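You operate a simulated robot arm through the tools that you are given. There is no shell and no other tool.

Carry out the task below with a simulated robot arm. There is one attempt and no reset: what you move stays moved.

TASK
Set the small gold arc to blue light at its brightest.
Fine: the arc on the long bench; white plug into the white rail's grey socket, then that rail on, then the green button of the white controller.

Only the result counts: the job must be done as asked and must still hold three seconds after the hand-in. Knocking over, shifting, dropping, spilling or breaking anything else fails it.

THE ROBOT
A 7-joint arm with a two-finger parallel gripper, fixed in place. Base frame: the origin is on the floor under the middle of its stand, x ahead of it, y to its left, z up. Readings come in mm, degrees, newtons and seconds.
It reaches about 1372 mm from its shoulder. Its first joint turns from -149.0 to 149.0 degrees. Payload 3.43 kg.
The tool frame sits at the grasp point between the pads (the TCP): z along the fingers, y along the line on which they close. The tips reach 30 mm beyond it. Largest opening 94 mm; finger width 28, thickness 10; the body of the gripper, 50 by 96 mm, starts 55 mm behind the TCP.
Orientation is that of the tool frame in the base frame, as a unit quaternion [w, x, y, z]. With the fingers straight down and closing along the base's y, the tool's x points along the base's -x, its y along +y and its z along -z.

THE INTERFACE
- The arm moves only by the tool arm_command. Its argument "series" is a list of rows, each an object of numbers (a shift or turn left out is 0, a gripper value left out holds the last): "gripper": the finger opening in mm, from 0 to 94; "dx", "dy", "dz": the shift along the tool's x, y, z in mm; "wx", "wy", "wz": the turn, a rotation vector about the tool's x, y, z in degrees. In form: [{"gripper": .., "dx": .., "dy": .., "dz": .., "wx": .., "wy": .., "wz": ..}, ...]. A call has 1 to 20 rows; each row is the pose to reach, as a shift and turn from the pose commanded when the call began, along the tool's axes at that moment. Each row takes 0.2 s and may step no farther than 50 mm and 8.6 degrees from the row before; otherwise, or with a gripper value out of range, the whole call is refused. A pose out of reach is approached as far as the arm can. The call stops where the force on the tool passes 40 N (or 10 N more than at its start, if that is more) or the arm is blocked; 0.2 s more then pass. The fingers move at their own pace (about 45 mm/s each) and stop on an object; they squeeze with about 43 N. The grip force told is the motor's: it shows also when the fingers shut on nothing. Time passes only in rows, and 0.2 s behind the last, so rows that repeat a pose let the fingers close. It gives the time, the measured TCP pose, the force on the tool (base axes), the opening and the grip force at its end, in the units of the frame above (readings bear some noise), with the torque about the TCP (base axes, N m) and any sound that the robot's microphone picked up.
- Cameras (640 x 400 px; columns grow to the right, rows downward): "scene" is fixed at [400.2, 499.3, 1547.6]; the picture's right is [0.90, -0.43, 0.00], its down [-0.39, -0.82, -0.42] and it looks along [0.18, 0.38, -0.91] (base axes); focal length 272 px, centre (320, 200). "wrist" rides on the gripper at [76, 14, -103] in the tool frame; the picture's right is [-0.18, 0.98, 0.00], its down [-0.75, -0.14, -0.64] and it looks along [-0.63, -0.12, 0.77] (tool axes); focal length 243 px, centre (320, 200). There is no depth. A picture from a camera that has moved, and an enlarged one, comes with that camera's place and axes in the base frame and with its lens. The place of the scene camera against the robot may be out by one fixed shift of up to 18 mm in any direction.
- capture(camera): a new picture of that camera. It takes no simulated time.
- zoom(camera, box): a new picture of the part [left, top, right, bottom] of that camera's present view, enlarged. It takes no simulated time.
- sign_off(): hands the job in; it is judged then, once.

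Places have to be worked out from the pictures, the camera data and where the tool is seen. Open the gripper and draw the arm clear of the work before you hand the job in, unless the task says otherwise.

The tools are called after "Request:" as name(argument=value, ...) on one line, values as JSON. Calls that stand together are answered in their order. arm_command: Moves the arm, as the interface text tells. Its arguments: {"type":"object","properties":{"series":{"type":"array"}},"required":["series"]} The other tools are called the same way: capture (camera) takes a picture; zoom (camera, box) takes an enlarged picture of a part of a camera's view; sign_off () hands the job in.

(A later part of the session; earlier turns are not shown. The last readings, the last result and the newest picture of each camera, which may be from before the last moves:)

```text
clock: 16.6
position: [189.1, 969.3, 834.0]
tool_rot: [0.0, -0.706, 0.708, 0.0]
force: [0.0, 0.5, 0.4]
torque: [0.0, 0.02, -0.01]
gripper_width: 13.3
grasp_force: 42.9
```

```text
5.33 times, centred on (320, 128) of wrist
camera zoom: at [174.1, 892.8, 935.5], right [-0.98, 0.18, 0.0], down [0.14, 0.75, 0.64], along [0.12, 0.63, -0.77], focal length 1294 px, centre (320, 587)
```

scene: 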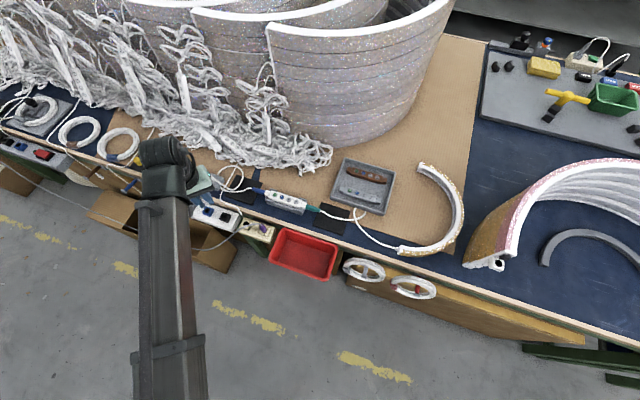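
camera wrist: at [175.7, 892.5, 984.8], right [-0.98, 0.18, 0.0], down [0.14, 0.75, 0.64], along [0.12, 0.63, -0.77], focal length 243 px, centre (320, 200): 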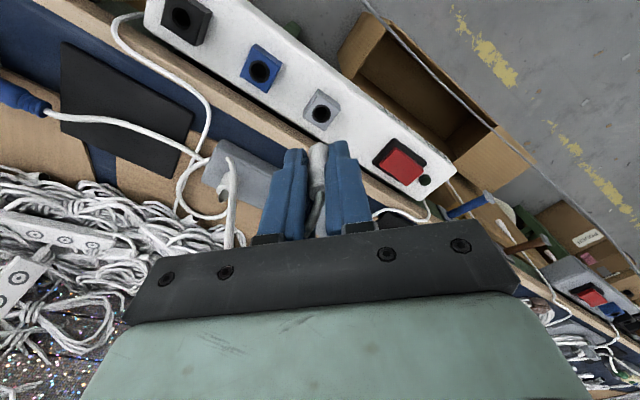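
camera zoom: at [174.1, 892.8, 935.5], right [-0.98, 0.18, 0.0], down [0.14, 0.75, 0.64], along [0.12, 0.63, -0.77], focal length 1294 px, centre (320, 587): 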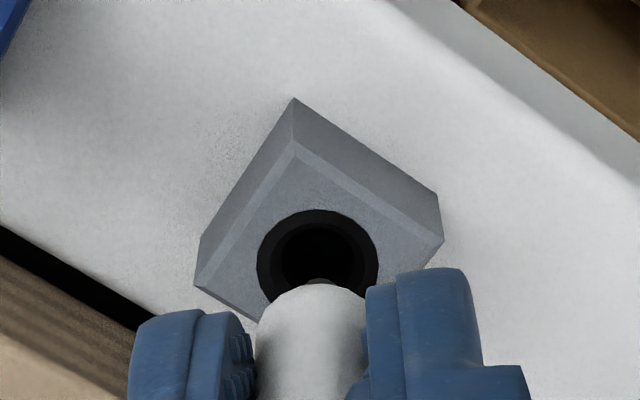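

Now aligned to within about half a millimetre. I lower slowly into the socket, watching force.

Request:
arm_command(series=[{"dx": -0.3, "dz": 3}, {"dx": -0.3, "dz": 6}, {"dx": -0.3, "dz": 9}, {"dx": -0.3, "dz": 11}, {"dx": -0.3, "dz": 11}])

Request:
zoom(camera="wrist", box=[260, 90, 380, 165])

```text
clock: 17.8
position: [189.1, 969.5, 823.2]
tool_rot: [0.001, -0.706, 0.708, 0.0]
force: [0.2, 0.4, 0.4]
torque: [-0.03, 0.0, 0.03]
gripper_width: 13.3
grasp_force: 42.8
```

```text
5.33 times, centred on (320, 128) of wrist
camera zoom: at [174.5, 893.2, 925.4], right [-0.98, 0.18, 0.0], down [0.14, 0.75, 0.64], along [0.12, 0.63, -0.77], focal length 1294 px, centre (320, 587)
```

zoom: 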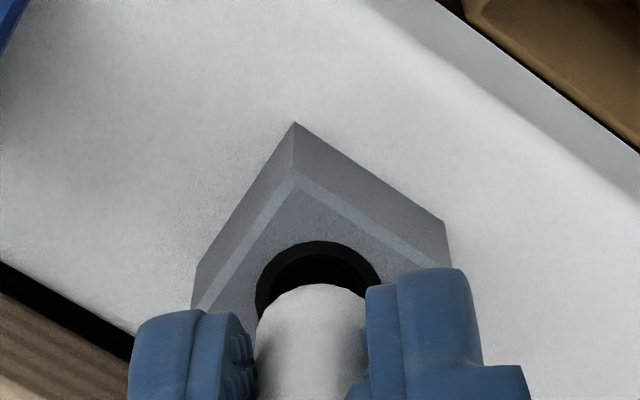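

No contact so far; the plug is centred over the bore. I keep lowering by small steps toward the seating height (TCP ≈ 814) and a bit beyond until resistance shows.

Request:
arm_command(series=[{"dz": 2}, {"dz": 4}, {"dz": 6}, {"dz": 8}, {"dz": 8}])

Request:
zoom(camera="wrist", box=[260, 90, 380, 165])

```text
clock: 19.0
position: [189.4, 969.1, 815.1]
tool_rot: [0.0, -0.706, 0.708, 0.0]
force: [0.0, -2.8, 8.8]
torque: [-0.14, 0.01, 0.01]
gripper_width: 13.0
grasp_force: 43.1
```

```text
5.33 times, centred on (320, 128) of wrist
camera zoom: at [174.4, 892.4, 917.8], right [-0.98, 0.18, 0.0], down [0.14, 0.75, 0.64], along [0.12, 0.63, -0.77], focal length 1294 px, centre (320, 587)
```

zoom: 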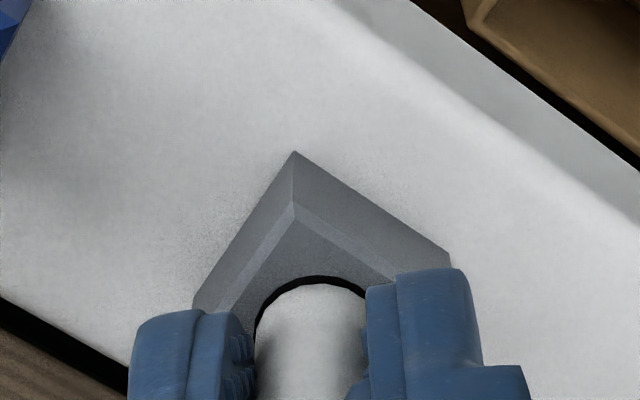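

Contact: 8.8 N upward with a slight −y push, at TCP ≈ 814.8 (the plug's seated height in the outlet was 814.1). I ease 0.6 mm toward −y and press a little further.

Request:
arm_command(series=[{"dx": 0.6}, {"dx": 0.6, "dz": 1}, {"dx": 0.6, "dz": 2}, {"dx": 0.6, "dz": 2}])

Request:
zoom(camera="wrist", box=[260, 90, 380, 165])

```text
clock: 20.0
position: [187.8, 968.2, 815.1]
tool_rot: [0.002, -0.707, 0.708, 0.002]
force: [1.3, -0.4, 31.3]
torque: [-0.08, 0.01, 0.02]
gripper_width: 13.1
grasp_force: 43.0
```

```text
5.33 times, centred on (320, 128) of wrist
camera zoom: at [174.3, 892.1, 917.4], right [-0.98, 0.18, 0.0], down [0.14, 0.75, 0.64], along [0.12, 0.63, -0.76], focal length 1294 px, centre (320, 587)
```

zoom: 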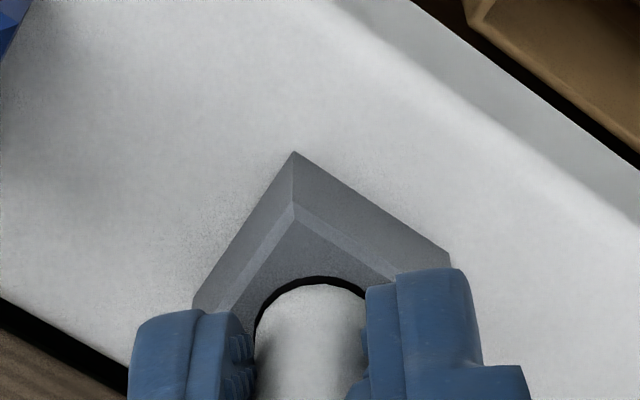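

Now 31 N straight up with no lateral load, and the rim view matches the seated view at the cream outlet, so the plug is bottomed. I relax the push and open the fingers.

Request:
arm_command(series=[{"dz": -1.5}, {"dz": -2}, {"dz": -2, "gripper": 40}, {"dz": -2, "gripper": 40}, {"dz": -2, "gripper": 40}])

Request:
capture(camera="wrist")

Request:
zoom(camera="wrist", box=[240, 100, 400, 200])

Request:
zoom(camera="scene", box=[140, 140, 260, 240])

```text
clock: 21.2
position: [189.4, 968.8, 815.4]
tool_rot: [0.0, -0.706, 0.708, 0.0]
force: [-0.3, 0.7, 0.5]
torque: [0.02, -0.03, 0.0]
gripper_width: 40.2
grasp_force: 0.1
```

```text
taken
camera wrist: at [174.2, 893.2, 917.1], right [-0.98, 0.18, 0.0], down [0.14, 0.75, 0.64], along [0.12, 0.63, -0.77], focal length 243 px, centre (320, 200)
```

wrist: 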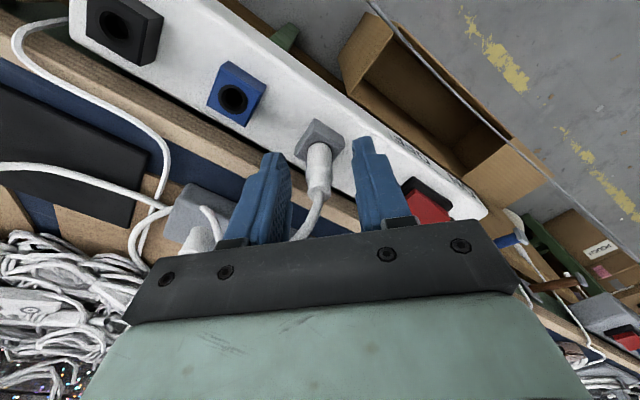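

```text
4.00 times, centred on (320, 150) of wrist
camera zoom: at [174.2, 893.2, 917.1], right [-0.98, 0.18, 0.0], down [0.14, 0.75, 0.64], along [0.12, 0.63, -0.77], focal length 970 px, centre (320, 400)
```

zoom: 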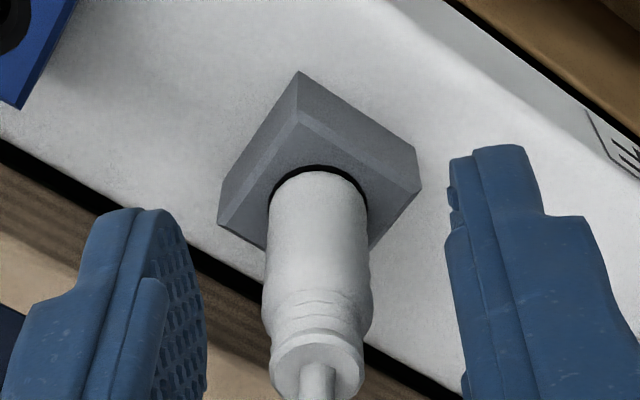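

```text
4.00 times, centred on (200, 190) of scene
camera zoom: at [400.2, 499.3, 1547.6], right [0.9, -0.43, 0.0], down [-0.39, -0.82, -0.42], along [0.18, 0.38, -0.91], focal length 1090 px, centre (800, 240)
```

zoom: 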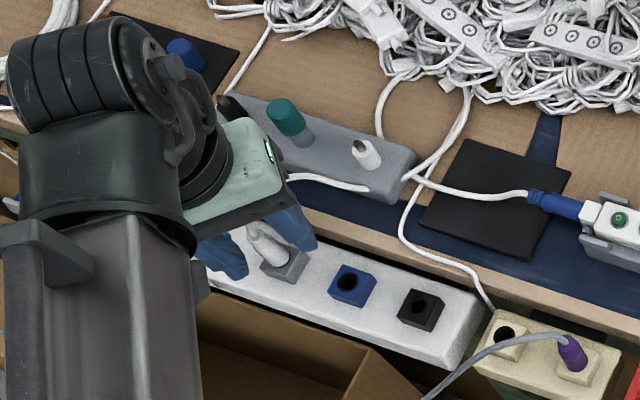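

The plug stands upright in the grey socket. I lift clear, then go look at the rail's rocker switch.

Request:
arm_command(series=[{"dz": -15}, {"dz": -35}, {"dz": -60}, {"dz": -90}, {"dz": -100}, {"dz": -100}])

Request:
capture(camera="wrist")

Request:
zoom(camera="wrist", box=[300, 80, 460, 180])

Request:
zoom(camera="scene", box=[140, 140, 260, 240])

```text
clock: 22.6
position: [187.4, 968.5, 912.7]
tool_rot: [0.001, -0.706, 0.708, 0.0]
force: [0.2, -0.5, -0.5]
torque: [-0.02, 0.01, 0.01]
gripper_width: 40.1
grasp_force: 0.1
```

```text
taken
camera wrist: at [172.7, 892.0, 1015.9], right [-0.98, 0.18, 0.0], down [0.14, 0.75, 0.64], along [0.12, 0.63, -0.77], focal length 243 px, centre (320, 200)
```

wrist: 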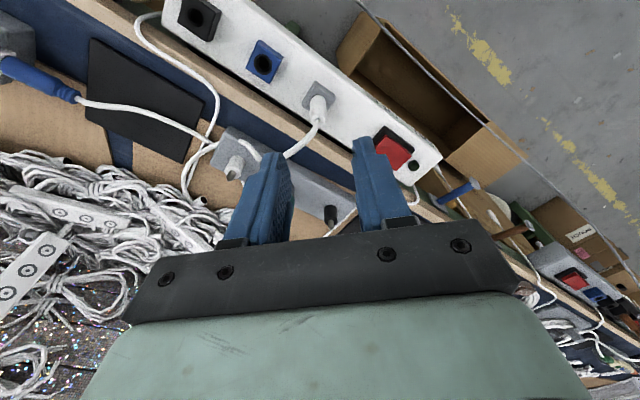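

```text
4.00 times, centred on (380, 130) of wrist
camera zoom: at [172.7, 892.0, 1015.9], right [-0.98, 0.18, 0.0], down [0.14, 0.75, 0.64], along [0.12, 0.63, -0.77], focal length 970 px, centre (80, 480)
```

zoom: 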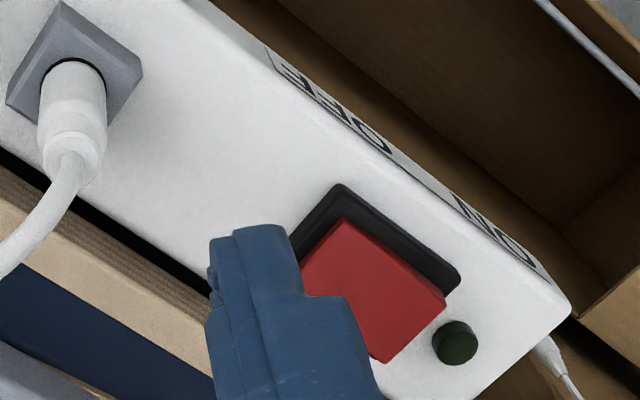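

```text
4.00 times, centred on (200, 190) of scene
camera zoom: at [400.2, 499.3, 1547.6], right [0.9, -0.43, 0.0], down [-0.39, -0.82, -0.42], along [0.18, 0.38, -0.91], focal length 1090 px, centre (800, 240)
```

zoom: 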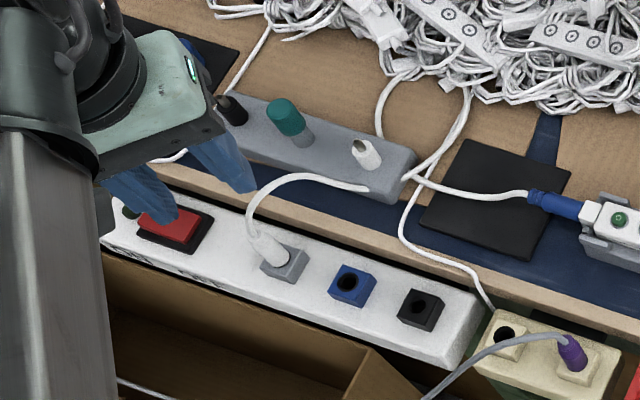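

The plug stays seated. The rocker's ON end (by the lamp) is raised, OFF end is down. I turn the tool to align with the rail, close the fingers and go above the switch.

Request:
arm_command(series=[{"dx": -12, "dy": 11, "wz": 7.5, "gripper": 0}, {"dx": -24, "dy": 22, "wz": 15}, {"dx": -36, "dy": 34, "wz": 22.5}, {"dx": -48, "dy": 46, "wz": 30}, {"dx": -60, "dy": 58, "wz": 37.5}, {"dx": -70, "dy": 68, "wz": 45}, {"dx": -70, "dy": 68, "wz": 45}, {"dx": -70, "dy": 68, "wz": 45}])

Request:
capture(camera="wrist")

Request:
zoom(camera="wrist", box=[240, 60, 400, 160])

```text
clock: 24.4
position: [120.8, 1038.7, 914.9]
tool_rot: [0.0, -0.382, 0.924, -0.001]
force: [0.2, -0.4, -0.5]
torque: [-0.02, 0.0, 0.0]
gripper_width: 0.0
grasp_force: 32.9
```

```text
taken
camera wrist: at [56.1, 995.3, 1016.7], right [-0.56, 0.83, 0.0], down [0.63, 0.43, 0.64], along [0.53, 0.36, -0.77], focal length 243 px, centre (320, 200)
```

wrist: 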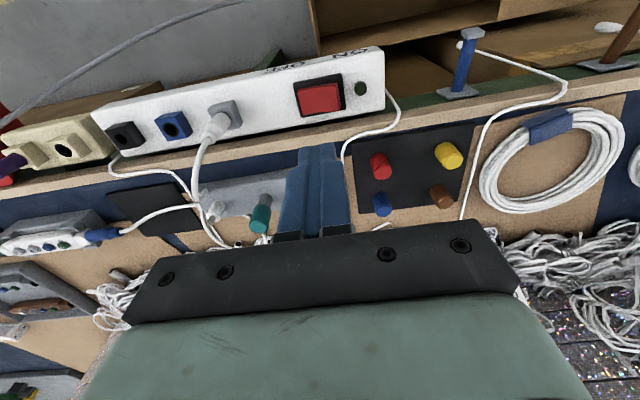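

```text
4.00 times, centred on (320, 110) of wrist
camera zoom: at [56.1, 995.3, 1016.7], right [-0.56, 0.83, 0.0], down [0.63, 0.43, 0.64], along [0.53, 0.36, -0.77], focal length 970 px, centre (320, 560)
```

zoom: 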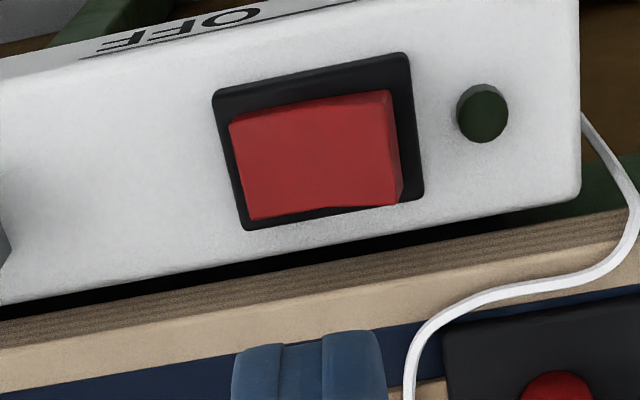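

The rocker's ON end is centred near (106, 1051), raised edge around z 777. I move over a point a few mm inside that end and descend to about 15 mm above it.

Request:
arm_command(series=[{"dx": 1.2, "dy": 13.9, "dz": 20}, {"dx": 1.2, "dy": 13.9, "dz": 50}, {"dx": 1.2, "dy": 13.9, "dz": 75}, {"dx": 1.2, "dy": 13.9, "dz": 90}, {"dx": 1.2, "dy": 13.9, "dz": 90}, {"dx": 1.2, "dy": 13.9, "dz": 90}])

Request:
capture(camera="wrist")

Request:
zoom(camera="wrist", box=[240, 80, 400, 180])

```text
clock: 25.8
position: [110.8, 1047.7, 825.8]
tool_rot: [0.0, -0.382, 0.924, 0.0]
force: [-0.5, -0.1, -0.4]
torque: [-0.02, 0.02, 0.03]
gripper_width: 0.0
grasp_force: 32.4
```

```text
taken
camera wrist: at [45.8, 1004.1, 928.1], right [-0.56, 0.83, 0.0], down [0.63, 0.43, 0.64], along [0.53, 0.36, -0.77], focal length 243 px, centre (320, 200)
```

wrist: 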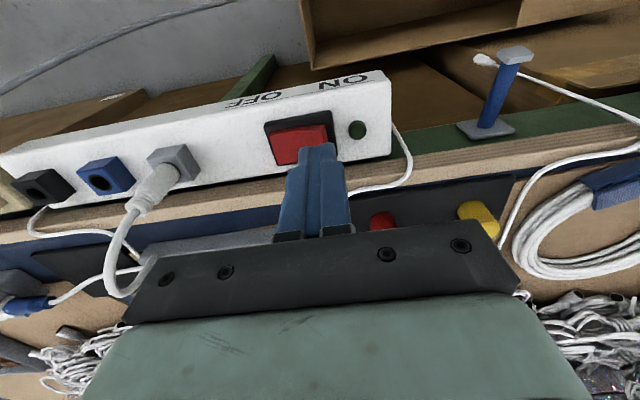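

```text
4.00 times, centred on (320, 130) of wrist
camera zoom: at [45.8, 1004.1, 928.1], right [-0.56, 0.83, 0.0], down [0.63, 0.43, 0.64], along [0.53, 0.36, -0.77], focal length 970 px, centre (320, 480)
```

zoom: 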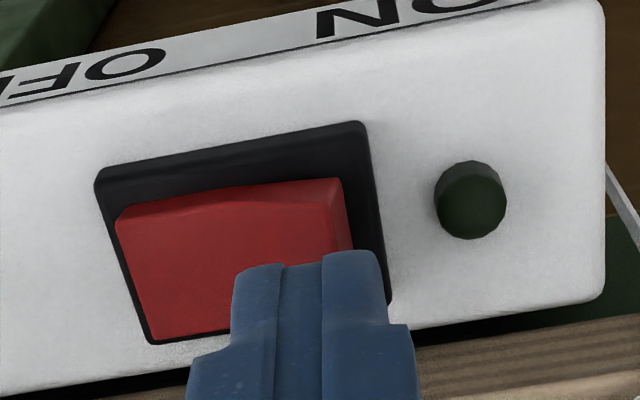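

Tips are over the ON half of the rocker, about 15–18 mm above. I press down in small steps, listening for a click.

Request:
arm_command(series=[{"dz": 8}, {"dz": 12}, {"dz": 15}, {"dz": 18}, {"dz": 21}, {"dz": 23}])

Request:
zoom(camera="wrist", box=[240, 80, 400, 180])

```text
clock: 27.2
position: [109.2, 1047.3, 804.4]
tool_rot: [0.001, -0.382, 0.924, 0.002]
force: [-1.4, 1.5, 35.0]
torque: [-0.29, 0.1, -0.08]
gripper_width: 0.0
grasp_force: 32.8
heard: click
```

```text
4.00 times, centred on (320, 130) of wrist
camera zoom: at [45.0, 1003.7, 907.8], right [-0.56, 0.83, 0.0], down [0.63, 0.43, 0.64], along [0.53, 0.37, -0.77], focal length 970 px, centre (320, 480)
```

zoom: 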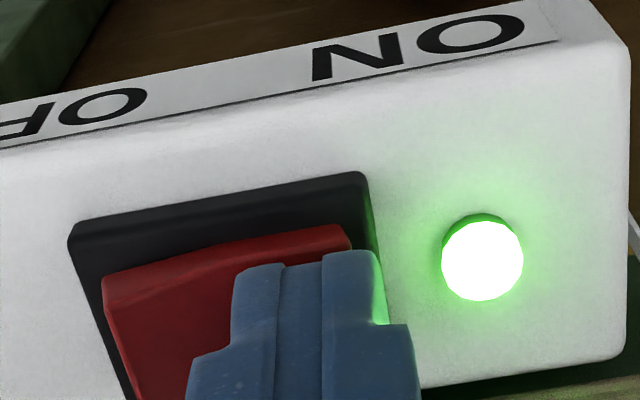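

Click heard and the rail's lamp glows green: the rail is on. I rise well clear and travel to above the white controller's green button, estimated at (429, 865, 820).

Request:
arm_command(series=[{"dz": -20}, {"dz": -60}, {"dz": -105}, {"dz": -145}, {"dx": -12, "dy": -45, "dz": -145}, {"dx": -24, "dy": -90, "dz": -145}, {"dx": -36, "dy": -135, "dz": -145}, {"dx": -49, "dy": -180, "dz": -145}, {"dx": -61, "dy": -225, "dz": -145}, {"dx": -73, "dy": -270, "dz": -145}, {"dx": -85, "dy": -315, "dz": -145}, {"dx": -97.6, "dy": -355, "dz": -145}, {"dx": -97.6, "dy": -355, "dz": -145}, {"dx": -97.6, "dy": -355, "dz": -145}])

Request:
capture(camera="wrist")

Request:
capture(camera="scene")

Request:
zoom(camera="wrist", box=[220, 50, 420, 175])

```text
clock: 30.2
position: [431.5, 866.5, 949.4]
tool_rot: [0.0, -0.382, 0.924, 0.0]
force: [-0.6, -0.9, -0.4]
torque: [0.01, -0.01, 0.02]
gripper_width: 0.0
grasp_force: 33.2
```

```text
taken
camera wrist: at [366.8, 823.2, 1052.6], right [-0.56, 0.83, 0.0], down [0.63, 0.43, 0.64], along [0.53, 0.36, -0.77], focal length 243 px, centre (320, 200)
```

wrist: 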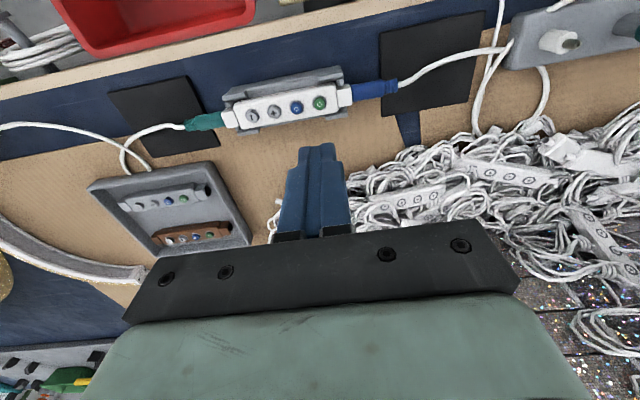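

```text
taken
```

scene: 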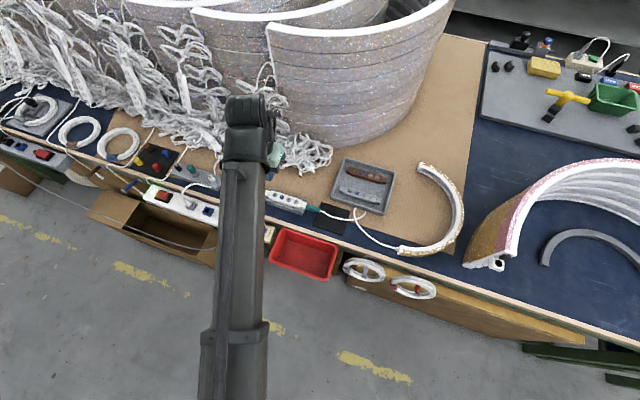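

```text
3.20 times, centred on (320, 112) of wrist
camera zoom: at [366.8, 823.2, 1052.6], right [-0.56, 0.83, 0.0], down [0.63, 0.43, 0.64], along [0.53, 0.36, -0.77], focal length 776 px, centre (320, 480)
```

zoom: 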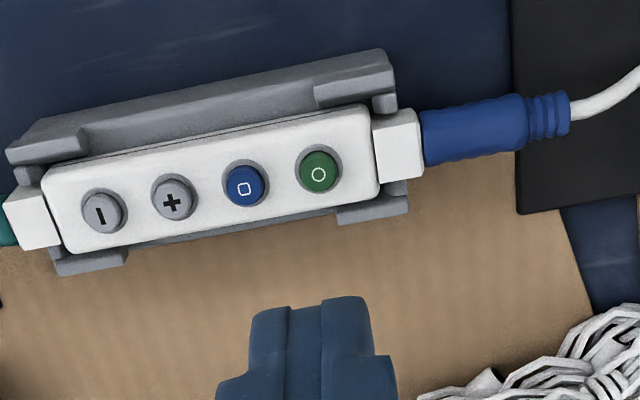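

The buttons read ○ (green), □ (blue), +, −, about 22 mm apart; the green one lies almost exactly under the tool axis with z≈818. I descend to about 15 mm above it with closed fingers.

Request:
arm_command(series=[{"dy": 1, "dz": 30}, {"dy": 1, "dz": 60}, {"dy": 1, "dz": 80}, {"dy": 1, "dz": 86}, {"dy": 1, "dz": 86}, {"dy": 1, "dz": 86}])

Request:
capture(camera="wrist")

Request:
zoom(camera="wrist", box=[240, 90, 400, 190])

Request:
zoom(camera="scene", box=[240, 160, 480, 280])

```text
clock: 31.6
position: [431.5, 865.3, 860.2]
tool_rot: [0.001, -0.382, 0.924, 0.0]
force: [-0.2, 0.2, 0.2]
torque: [-0.03, 0.05, -0.01]
gripper_width: 0.1
grasp_force: 33.2
```

```text
taken
camera wrist: at [367.5, 821.8, 962.7], right [-0.56, 0.83, 0.0], down [0.63, 0.43, 0.64], along [0.53, 0.36, -0.77], focal length 243 px, centre (320, 200)
```

wrist: 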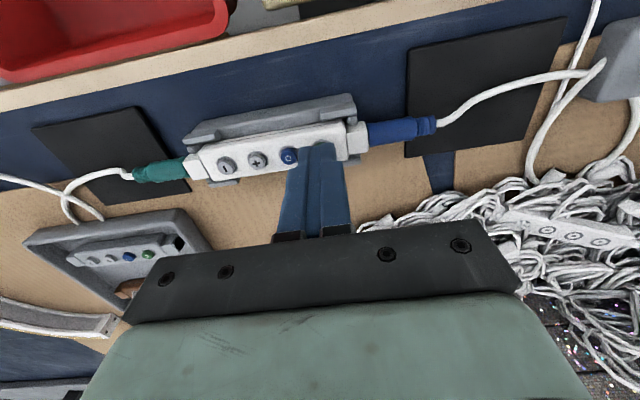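

```text
4.00 times, centred on (320, 140) of wrist
camera zoom: at [367.5, 821.8, 962.7], right [-0.56, 0.83, 0.0], down [0.63, 0.43, 0.64], along [0.53, 0.36, -0.77], focal length 970 px, centre (320, 440)
```

zoom: 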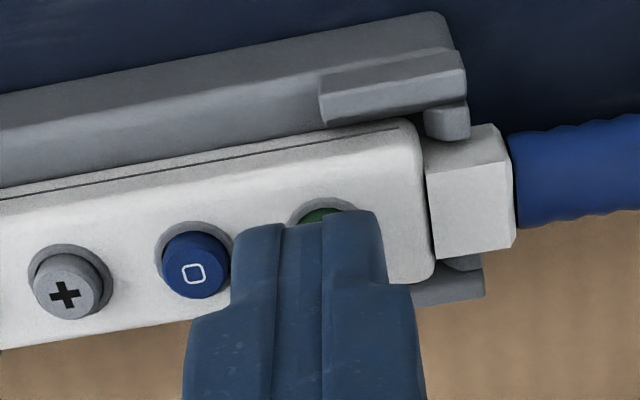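

```text
2.67 times, centred on (360, 220) of scene
camera zoom: at [400.2, 499.3, 1547.6], right [0.9, -0.43, 0.0], down [-0.39, -0.82, -0.42], along [0.18, 0.38, -0.91], focal length 727 px, centre (213, 147)
```

zoom: 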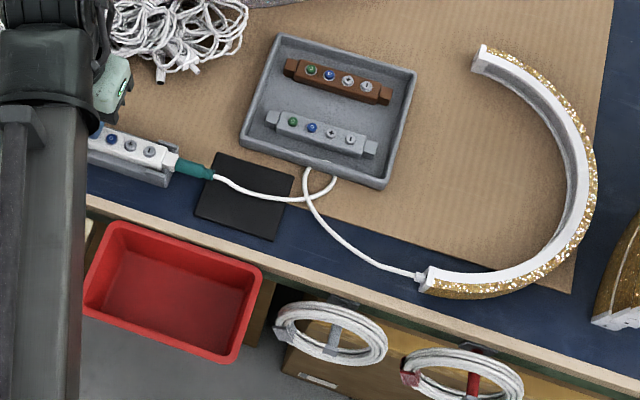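

The fingertips cover only the green button with ~4 mm clearance to the blue; its top is about 9 mm below. I press gently in small steps.

Request:
arm_command(series=[{"dz": 4}, {"dz": 7}, {"dz": 9}, {"dz": 10.5}, {"dz": 12}])

Request:
zoom(camera="wrist", box=[240, 90, 400, 190])

Request:
zoom(camera="scene", box=[240, 160, 480, 280])

```text
clock: 32.8
position: [430.2, 866.3, 848.7]
tool_rot: [0.001, -0.381, 0.924, 0.002]
force: [7.2, 3.5, 27.2]
torque: [0.09, -0.22, 0.03]
gripper_width: 0.0
grasp_force: 33.5
heard: click
```

```text
4.00 times, centred on (320, 140) of wrist
camera zoom: at [366.2, 822.0, 952.1], right [-0.56, 0.83, 0.0], down [0.63, 0.43, 0.64], along [0.53, 0.36, -0.76], focal length 970 px, centre (320, 440)
```

zoom: 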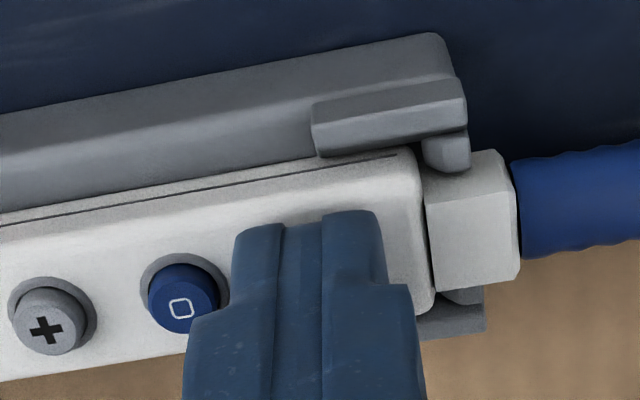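

```text
2.67 times, centred on (360, 220) of scene
camera zoom: at [400.2, 499.3, 1547.6], right [0.9, -0.43, 0.0], down [-0.39, -0.82, -0.42], along [0.18, 0.38, -0.91], focal length 727 px, centre (213, 147)
```

zoom: 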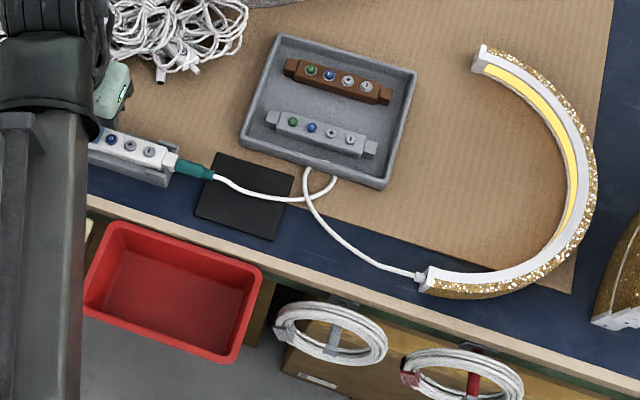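

Click, and the arc lit warm yellow: power works. I lift and shift 22 mm along the row to the blue □ button.

Request:
arm_command(series=[{"dz": -6}, {"dz": -14}, {"dz": -14, "dy": -11}, {"dz": -14, "dy": -22}, {"dz": -14, "dy": -22}, {"dz": -14, "dy": -22}])

Request:
zoom(camera="wrist", box=[240, 90, 400, 190])

Request:
zoom(camera="scene", box=[360, 140, 480, 280])

```text
clock: 34.2
position: [445.4, 849.5, 862.5]
tool_rot: [0.0, -0.382, 0.924, 0.001]
force: [-0.2, 0.0, 0.1]
torque: [0.0, 0.0, -0.01]
gripper_width: 0.4
grasp_force: 33.1
```

```text
4.00 times, centred on (320, 140) of wrist
camera zoom: at [381.0, 807.4, 964.6], right [-0.56, 0.83, 0.0], down [0.63, 0.43, 0.64], along [0.53, 0.36, -0.77], focal length 970 px, centre (320, 440)
```

zoom: 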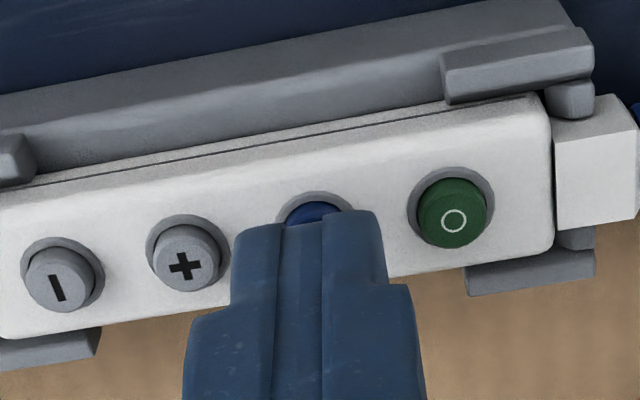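

```text
2.86 times, centred on (420, 210) of scene
camera zoom: at [400.2, 499.3, 1547.6], right [0.9, -0.43, 0.0], down [-0.39, -0.82, -0.42], along [0.18, 0.38, -0.91], focal length 779 px, centre (34, 171)
```

zoom: 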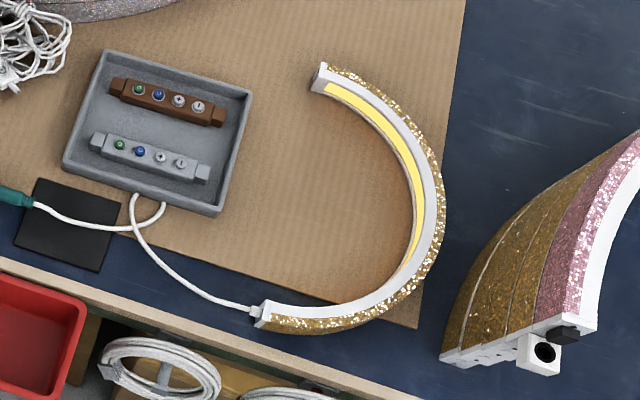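

Centred over the blue button with equal spacing to neighbours. I press it once.

Request:
arm_command(series=[{"dz": 5}, {"dz": 8}, {"dz": 10.5}, {"dz": 12}, {"dz": 13.5}])

Request:
zoom(camera="scene", box=[360, 140, 480, 280])

Request:
zoom(camera="wrist", box=[240, 90, 400, 190])

```text
clock: 35.4
position: [444.6, 850.5, 849.9]
tool_rot: [0.001, -0.383, 0.924, 0.001]
force: [1.3, 6.7, 18.6]
torque: [0.22, 0.03, 0.03]
gripper_width: 0.0
grasp_force: 32.5
heard: click
```

```text
2.86 times, centred on (420, 210) of scene
camera zoom: at [400.2, 499.3, 1547.6], right [0.9, -0.43, 0.0], down [-0.39, -0.82, -0.42], along [0.18, 0.38, -0.91], focal length 779 px, centre (34, 171)
```

zoom: 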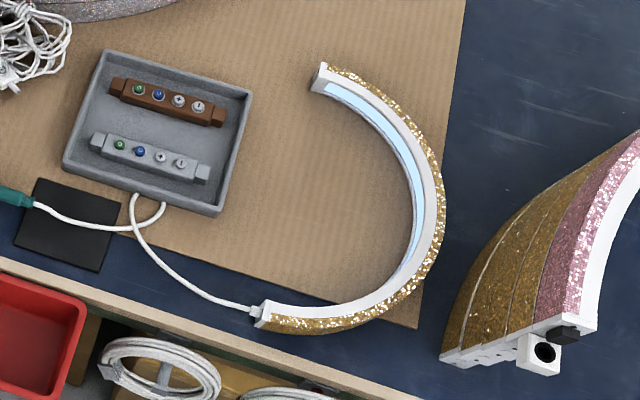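

```text
4.00 times, centred on (320, 140) of wrist
camera zoom: at [380.9, 806.8, 952.4], right [-0.56, 0.83, 0.0], down [0.63, 0.43, 0.64], along [0.53, 0.36, -0.77], focal length 970 px, centre (320, 440)
```

zoom: 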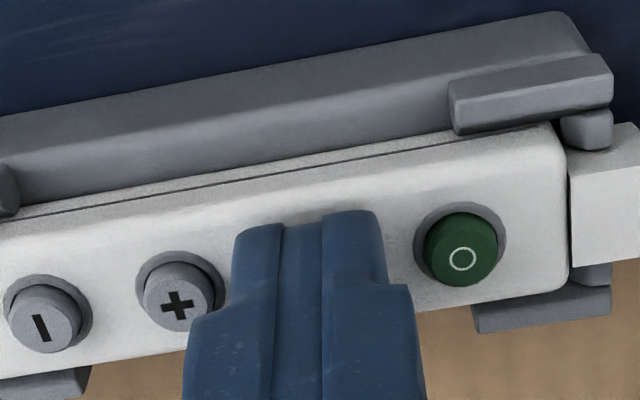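

The arc turned a pale light-blue; I zoom to judge whether this is blue or a cool white.

Request:
zoom(camera="scene", box=[410, 155, 470, 255])

Request:
capture(camera="scene")

```text
4.00 times, centred on (440, 205) of scene
camera zoom: at [400.2, 499.3, 1547.6], right [0.9, -0.43, 0.0], down [-0.39, -0.82, -0.42], along [0.18, 0.38, -0.91], focal length 1090 px, centre (-160, 180)
```

zoom: 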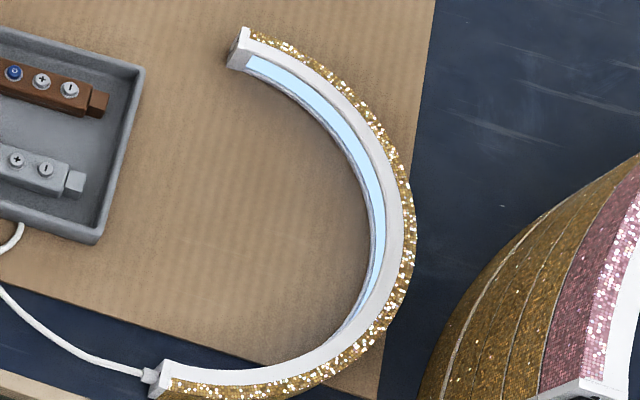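

```text
taken
```

scene: 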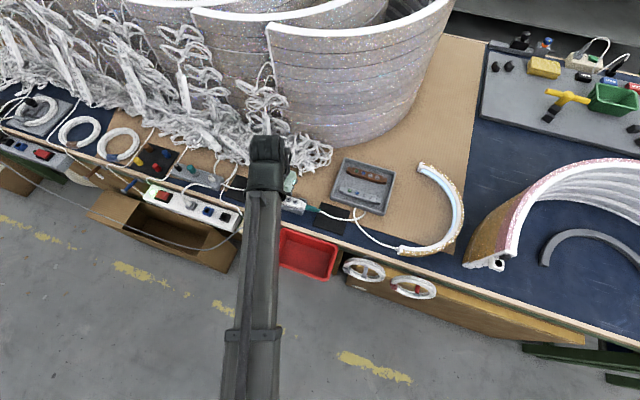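

This looks like a cool white rather than a saturated blue, so I press □ again to see the next colour (the cycle can be stepped round).

Request:
arm_command(series=[{"dz": -4}, {"dz": -9}, {"dz": -12}, {"dz": -12}])

Request:
zoom(camera="wrist", box=[240, 90, 400, 190])

```text
clock: 36.4
position: [443.7, 849.9, 860.5]
tool_rot: [0.001, -0.382, 0.924, 0.0]
force: [0.0, 0.4, 0.1]
torque: [0.0, 0.01, 0.0]
gripper_width: 0.0
grasp_force: 33.0
```

```text
4.00 times, centred on (320, 140) of wrist
camera zoom: at [380.1, 806.6, 963.4], right [-0.56, 0.83, 0.0], down [0.63, 0.43, 0.64], along [0.53, 0.36, -0.77], focal length 970 px, centre (320, 440)
```

zoom: 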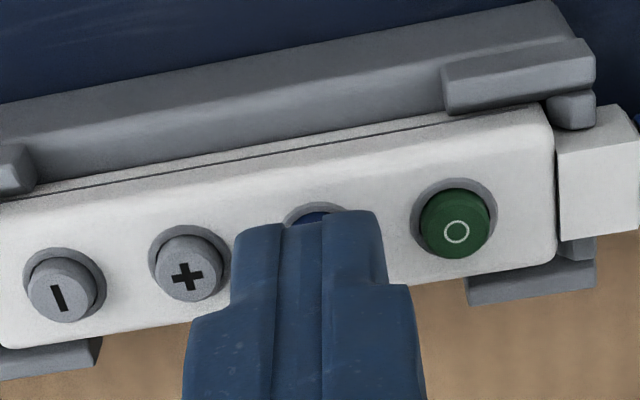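

Still centred (about 1 mm to correct). I press □ a second time.

Request:
arm_command(series=[{"dx": -0.6, "dz": 4}, {"dx": -0.6, "dz": 8}, {"dx": -0.6, "dz": 10}, {"dx": -0.6, "dz": 11.5}, {"dx": -0.6, "dz": 12.5}])

Request:
zoom(camera="scene", box=[410, 155, 470, 255])

```text
clock: 37.6
position: [445.8, 850.0, 849.8]
tool_rot: [0.0, -0.382, 0.924, 0.001]
force: [2.5, -1.9, 14.3]
torque: [-0.13, 0.01, -0.01]
gripper_width: 0.0
grasp_force: 32.9
heard: click
```

```text
4.00 times, centred on (440, 205) of scene
camera zoom: at [400.2, 499.3, 1547.6], right [0.9, -0.43, 0.0], down [-0.39, -0.82, -0.42], along [0.18, 0.38, -0.91], focal length 1090 px, centre (-160, 180)
```

zoom: 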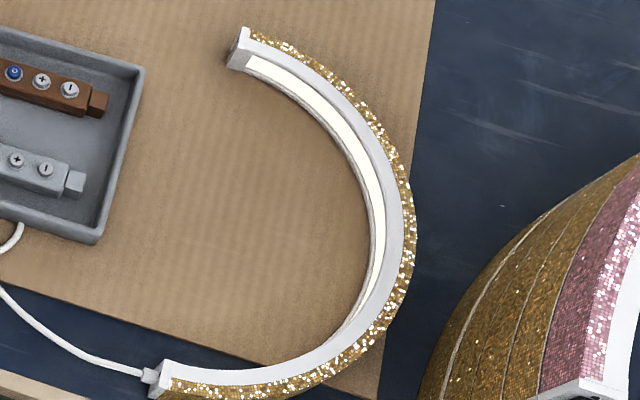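

Now it is neutral white, so the cycle goes yellow → light blue → white → ? I release and press again to see whether there is another blue.

Request:
arm_command(series=[{"dz": -4}, {"dz": -9}, {"dz": -12}, {"dz": -12}])

Request:
zoom(camera="wrist", box=[240, 90, 400, 190])

```text
clock: 38.6
position: [444.2, 850.4, 859.6]
tool_rot: [0.001, -0.382, 0.924, 0.0]
force: [0.4, 0.4, -1.0]
torque: [0.0, -0.01, -0.01]
gripper_width: 0.0
grasp_force: 32.7
heard: click
```

```text
4.00 times, centred on (320, 140) of wrist
camera zoom: at [380.0, 808.3, 962.6], right [-0.56, 0.83, 0.0], down [0.63, 0.43, 0.64], along [0.53, 0.36, -0.77], focal length 970 px, centre (320, 440)
```

zoom: 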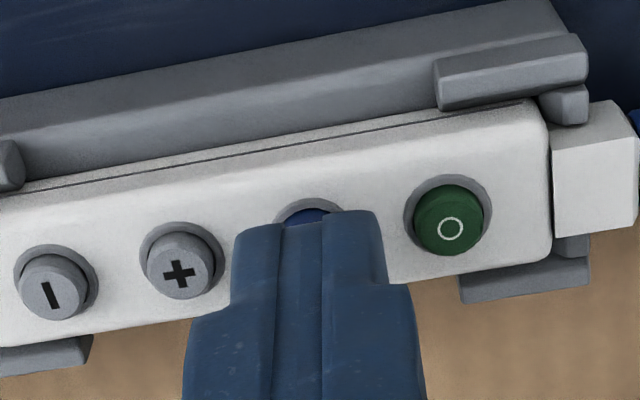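

A click was heard during the release this time; I check the arc's colour again.

Request:
zoom(camera="scene", box=[410, 155, 470, 255])

Request:
zoom(camera="scene", box=[130, 150, 330, 260])

```text
4.00 times, centred on (440, 205) of scene
camera zoom: at [400.2, 499.3, 1547.6], right [0.9, -0.43, 0.0], down [-0.39, -0.82, -0.42], along [0.18, 0.38, -0.91], focal length 1090 px, centre (-160, 180)
```

zoom: 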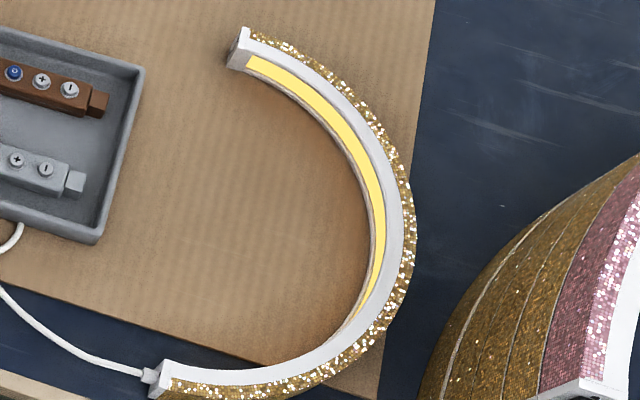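

```text
3.20 times, centred on (230, 205) of scene
camera zoom: at [400.2, 499.3, 1547.6], right [0.9, -0.43, 0.0], down [-0.39, -0.82, -0.42], along [0.18, 0.38, -0.91], focal length 872 px, centre (608, 184)
```

zoom: 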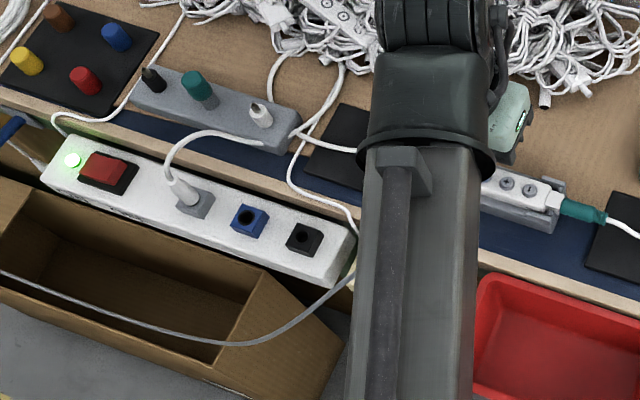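

It stepped back to yellow, so the cycle is yellow → light blue → white → yellow, and blue is the second state. I press □ once more, with a quick release afterwards to avoid a bounce.

Request:
arm_command(series=[{"dy": -1, "dz": 4}, {"dy": -1, "dz": 8}, {"dy": -1, "dz": 10}, {"dy": -1, "dz": 11.5}])

Request:
zoom(camera="scene", box=[410, 155, 470, 255])

```text
clock: 39.6
position: [444.7, 849.3, 849.8]
tool_rot: [0.001, -0.382, 0.924, 0.001]
force: [-1.8, 1.9, 16.1]
torque: [0.06, 0.09, -0.03]
gripper_width: 0.0
grasp_force: 32.5
heard: click
```

```text
4.00 times, centred on (440, 205) of scene
camera zoom: at [400.2, 499.3, 1547.6], right [0.9, -0.43, 0.0], down [-0.39, -0.82, -0.42], along [0.18, 0.38, -0.91], focal length 1090 px, centre (-160, 180)
```

zoom: 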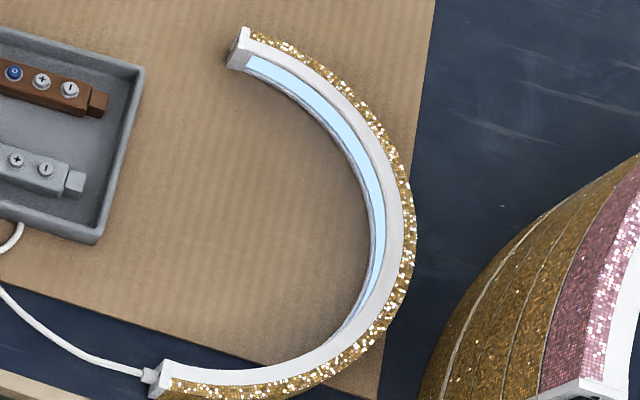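

Blue light is back. I lift off quickly in one step and verify it stays blue.

Request:
arm_command(series=[{"dz": -14}, {"dz": -18}, {"dz": -18}, {"dz": -18}])

Request:
zoom(camera="scene", box=[410, 155, 470, 255])

Request:
zoom(camera="wrist", box=[240, 90, 400, 190])

```text
clock: 40.6
position: [446.6, 849.4, 867.8]
tool_rot: [0.0, -0.383, 0.924, 0.0]
force: [0.2, -0.3, -0.7]
torque: [-0.03, 0.03, -0.02]
gripper_width: 0.1
grasp_force: 32.4
```

```text
4.00 times, centred on (440, 205) of scene
camera zoom: at [400.2, 499.3, 1547.6], right [0.9, -0.43, 0.0], down [-0.39, -0.82, -0.42], along [0.18, 0.38, -0.91], focal length 1090 px, centre (-160, 180)
```

zoom: 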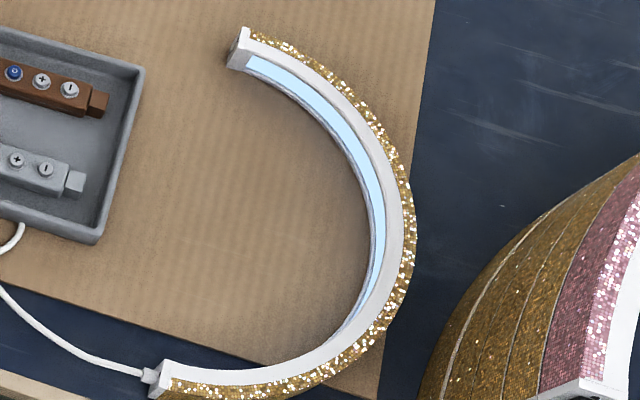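

```text
4.00 times, centred on (320, 140) of wrist
camera zoom: at [382.8, 806.3, 969.9], right [-0.56, 0.83, 0.0], down [0.63, 0.43, 0.64], along [0.53, 0.36, -0.77], focal length 970 px, centre (320, 440)
```

zoom: 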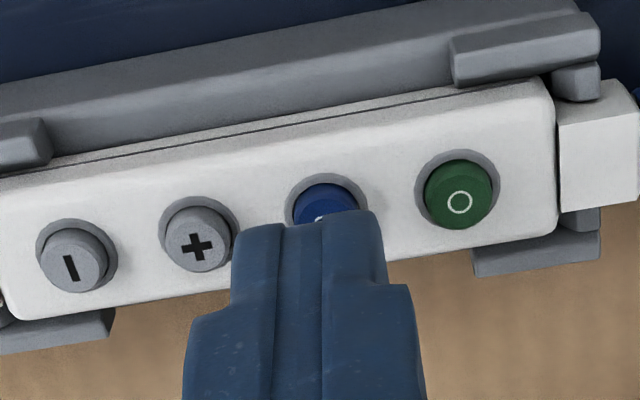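

Blue holds. I move 21.5 mm along the row to the + button and check the centring.

Request:
arm_command(series=[{"dy": -11, "dx": 0.3}, {"dy": -21.5, "dx": 0.6}, {"dy": -21.5, "dx": 0.6}, {"dy": -21.5, "dx": 0.6}])

Request:
zoom(camera="wrist", box=[240, 90, 400, 190])

```text
clock: 41.6
position: [459.8, 833.9, 866.1]
tool_rot: [0.001, -0.382, 0.924, 0.0]
force: [-0.3, 0.3, -0.5]
torque: [0.01, -0.02, 0.02]
gripper_width: 0.3
grasp_force: 32.8
```

```text
4.00 times, centred on (320, 140) of wrist
camera zoom: at [395.5, 790.7, 969.6], right [-0.56, 0.83, 0.0], down [0.63, 0.43, 0.64], along [0.53, 0.36, -0.77], focal length 970 px, centre (320, 440)
```

zoom: 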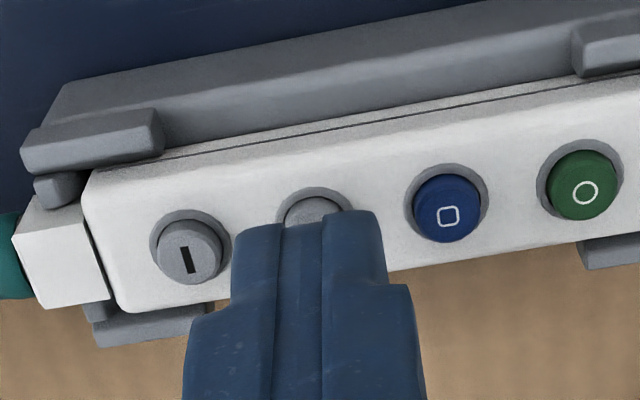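

The + button is within ~1.5 mm of centre; I correct and press once.

Request:
arm_command(series=[{"dx": -1.3, "dy": -0.5, "dz": 6}, {"dx": -1.3, "dy": -0.5, "dz": 12}, {"dx": -1.3, "dy": -0.5, "dz": 15}, {"dx": -1.3, "dy": -0.5, "dz": 17}, {"dx": -1.3, "dy": -0.5, "dz": 18.2}])

Request:
zoom(camera="scene", box=[410, 155, 470, 255])

Request:
zoom(camera="wrist", box=[240, 90, 400, 190])

```text
clock: 42.8
position: [461.0, 835.1, 850.0]
tool_rot: [0.0, -0.383, 0.924, 0.001]
force: [0.1, 1.3, 20.1]
torque: [0.01, 0.05, -0.05]
gripper_width: 0.0
grasp_force: 33.2
heard: click
```

```text
4.00 times, centred on (440, 205) of scene
camera zoom: at [400.2, 499.3, 1547.6], right [0.9, -0.43, 0.0], down [-0.39, -0.82, -0.42], along [0.18, 0.38, -0.91], focal length 1090 px, centre (-160, 180)
```

zoom: 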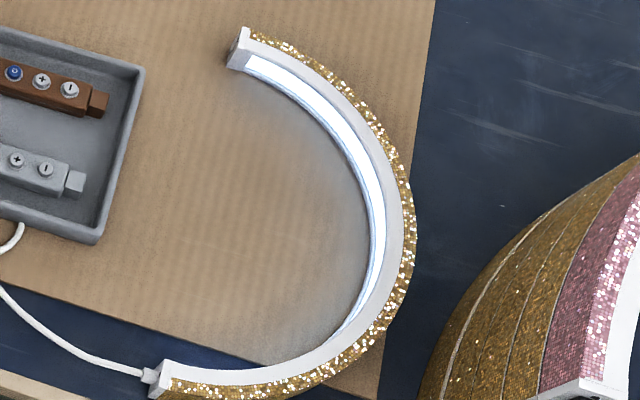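

```text
4.00 times, centred on (320, 140) of wrist
camera zoom: at [396.9, 791.4, 952.4], right [-0.56, 0.83, 0.0], down [0.63, 0.43, 0.64], along [0.53, 0.36, -0.77], focal length 970 px, centre (320, 440)
```

zoom: 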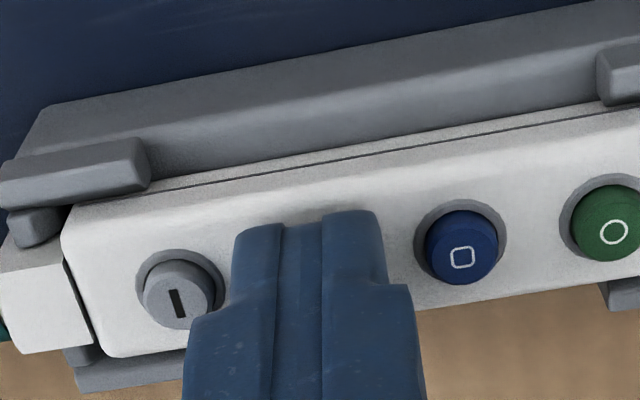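

Brighter now with bluish glow on the board. I release quickly and press + again, comparing each time.

Request:
arm_command(series=[{"dz": -14}, {"dz": -17}, {"dz": -17}, {"dz": -17}])

Request:
zoom(camera="wrist", box=[240, 90, 400, 190])

Request:
zoom(camera="scene", box=[410, 155, 470, 255])

```text
clock: 43.8
position: [462.1, 835.6, 864.0]
tool_rot: [0.0, -0.381, 0.924, -0.001]
force: [0.3, -0.9, -0.4]
torque: [-0.01, 0.03, -0.03]
gripper_width: 0.0
grasp_force: 33.5
```

```text
4.00 times, centred on (320, 140) of wrist
camera zoom: at [398.3, 791.9, 967.6], right [-0.56, 0.83, 0.0], down [0.63, 0.43, 0.64], along [0.53, 0.36, -0.77], focal length 970 px, centre (320, 440)
```

zoom: 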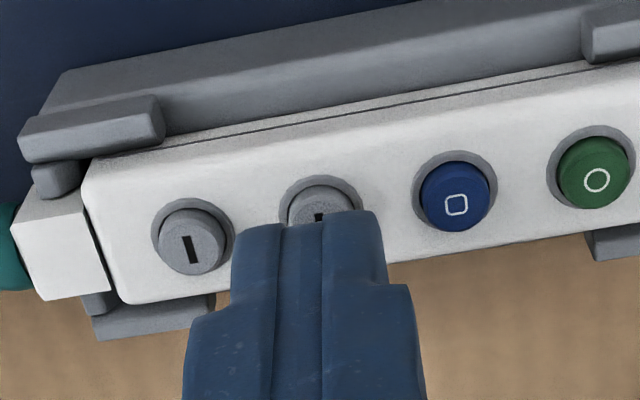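

```text
4.00 times, centred on (440, 205) of scene
camera zoom: at [400.2, 499.3, 1547.6], right [0.9, -0.43, 0.0], down [-0.39, -0.82, -0.42], along [0.18, 0.38, -0.91], focal length 1090 px, centre (-160, 180)
```

zoom: 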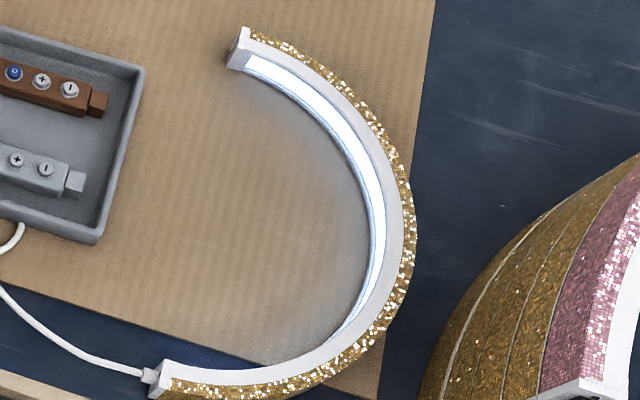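

Still bright blue after release. I correct ~1.8 mm toward the front and press + a second time.

Request:
arm_command(series=[{"dx": 1.6, "dy": 0.4, "dz": 6}, {"dx": 1.6, "dy": 0.4, "dz": 11}, {"dx": 1.6, "dy": 0.4, "dz": 13.5}, {"dx": 1.6, "dy": 0.4, "dz": 15}, {"dx": 1.6, "dy": 0.4, "dz": 16}])

Request:
zoom(camera="scene", box=[410, 155, 470, 255])

Request:
zoom(camera="wrist", box=[240, 90, 400, 190])

```text
clock: 45.0
position: [460.4, 834.0, 849.8]
tool_rot: [0.001, -0.383, 0.924, 0.0]
force: [4.0, -0.4, 12.5]
torque: [-0.05, -0.1, 0.01]
gripper_width: 0.0
grasp_force: 33.4
heard: click
```

```text
4.00 times, centred on (440, 205) of scene
camera zoom: at [400.2, 499.3, 1547.6], right [0.9, -0.43, 0.0], down [-0.39, -0.82, -0.42], along [0.18, 0.38, -0.91], focal length 1090 px, centre (-160, 180)
```

zoom: 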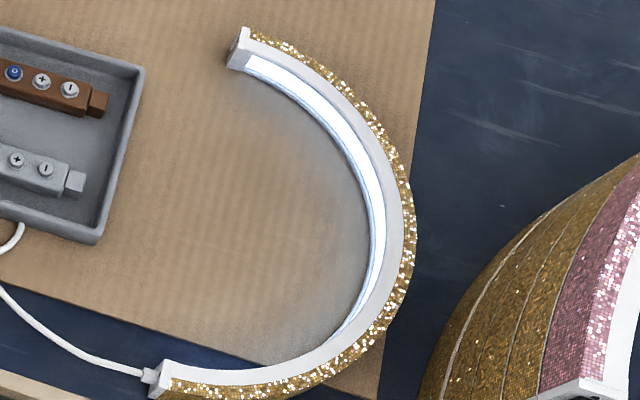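

```text
4.00 times, centred on (320, 140) of wrist
camera zoom: at [396.4, 790.5, 952.5], right [-0.56, 0.83, 0.0], down [0.63, 0.43, 0.64], along [0.53, 0.36, -0.77], focal length 970 px, centre (320, 440)
```

zoom: 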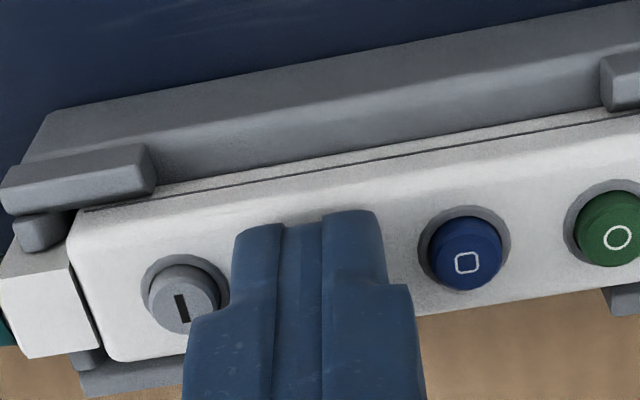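

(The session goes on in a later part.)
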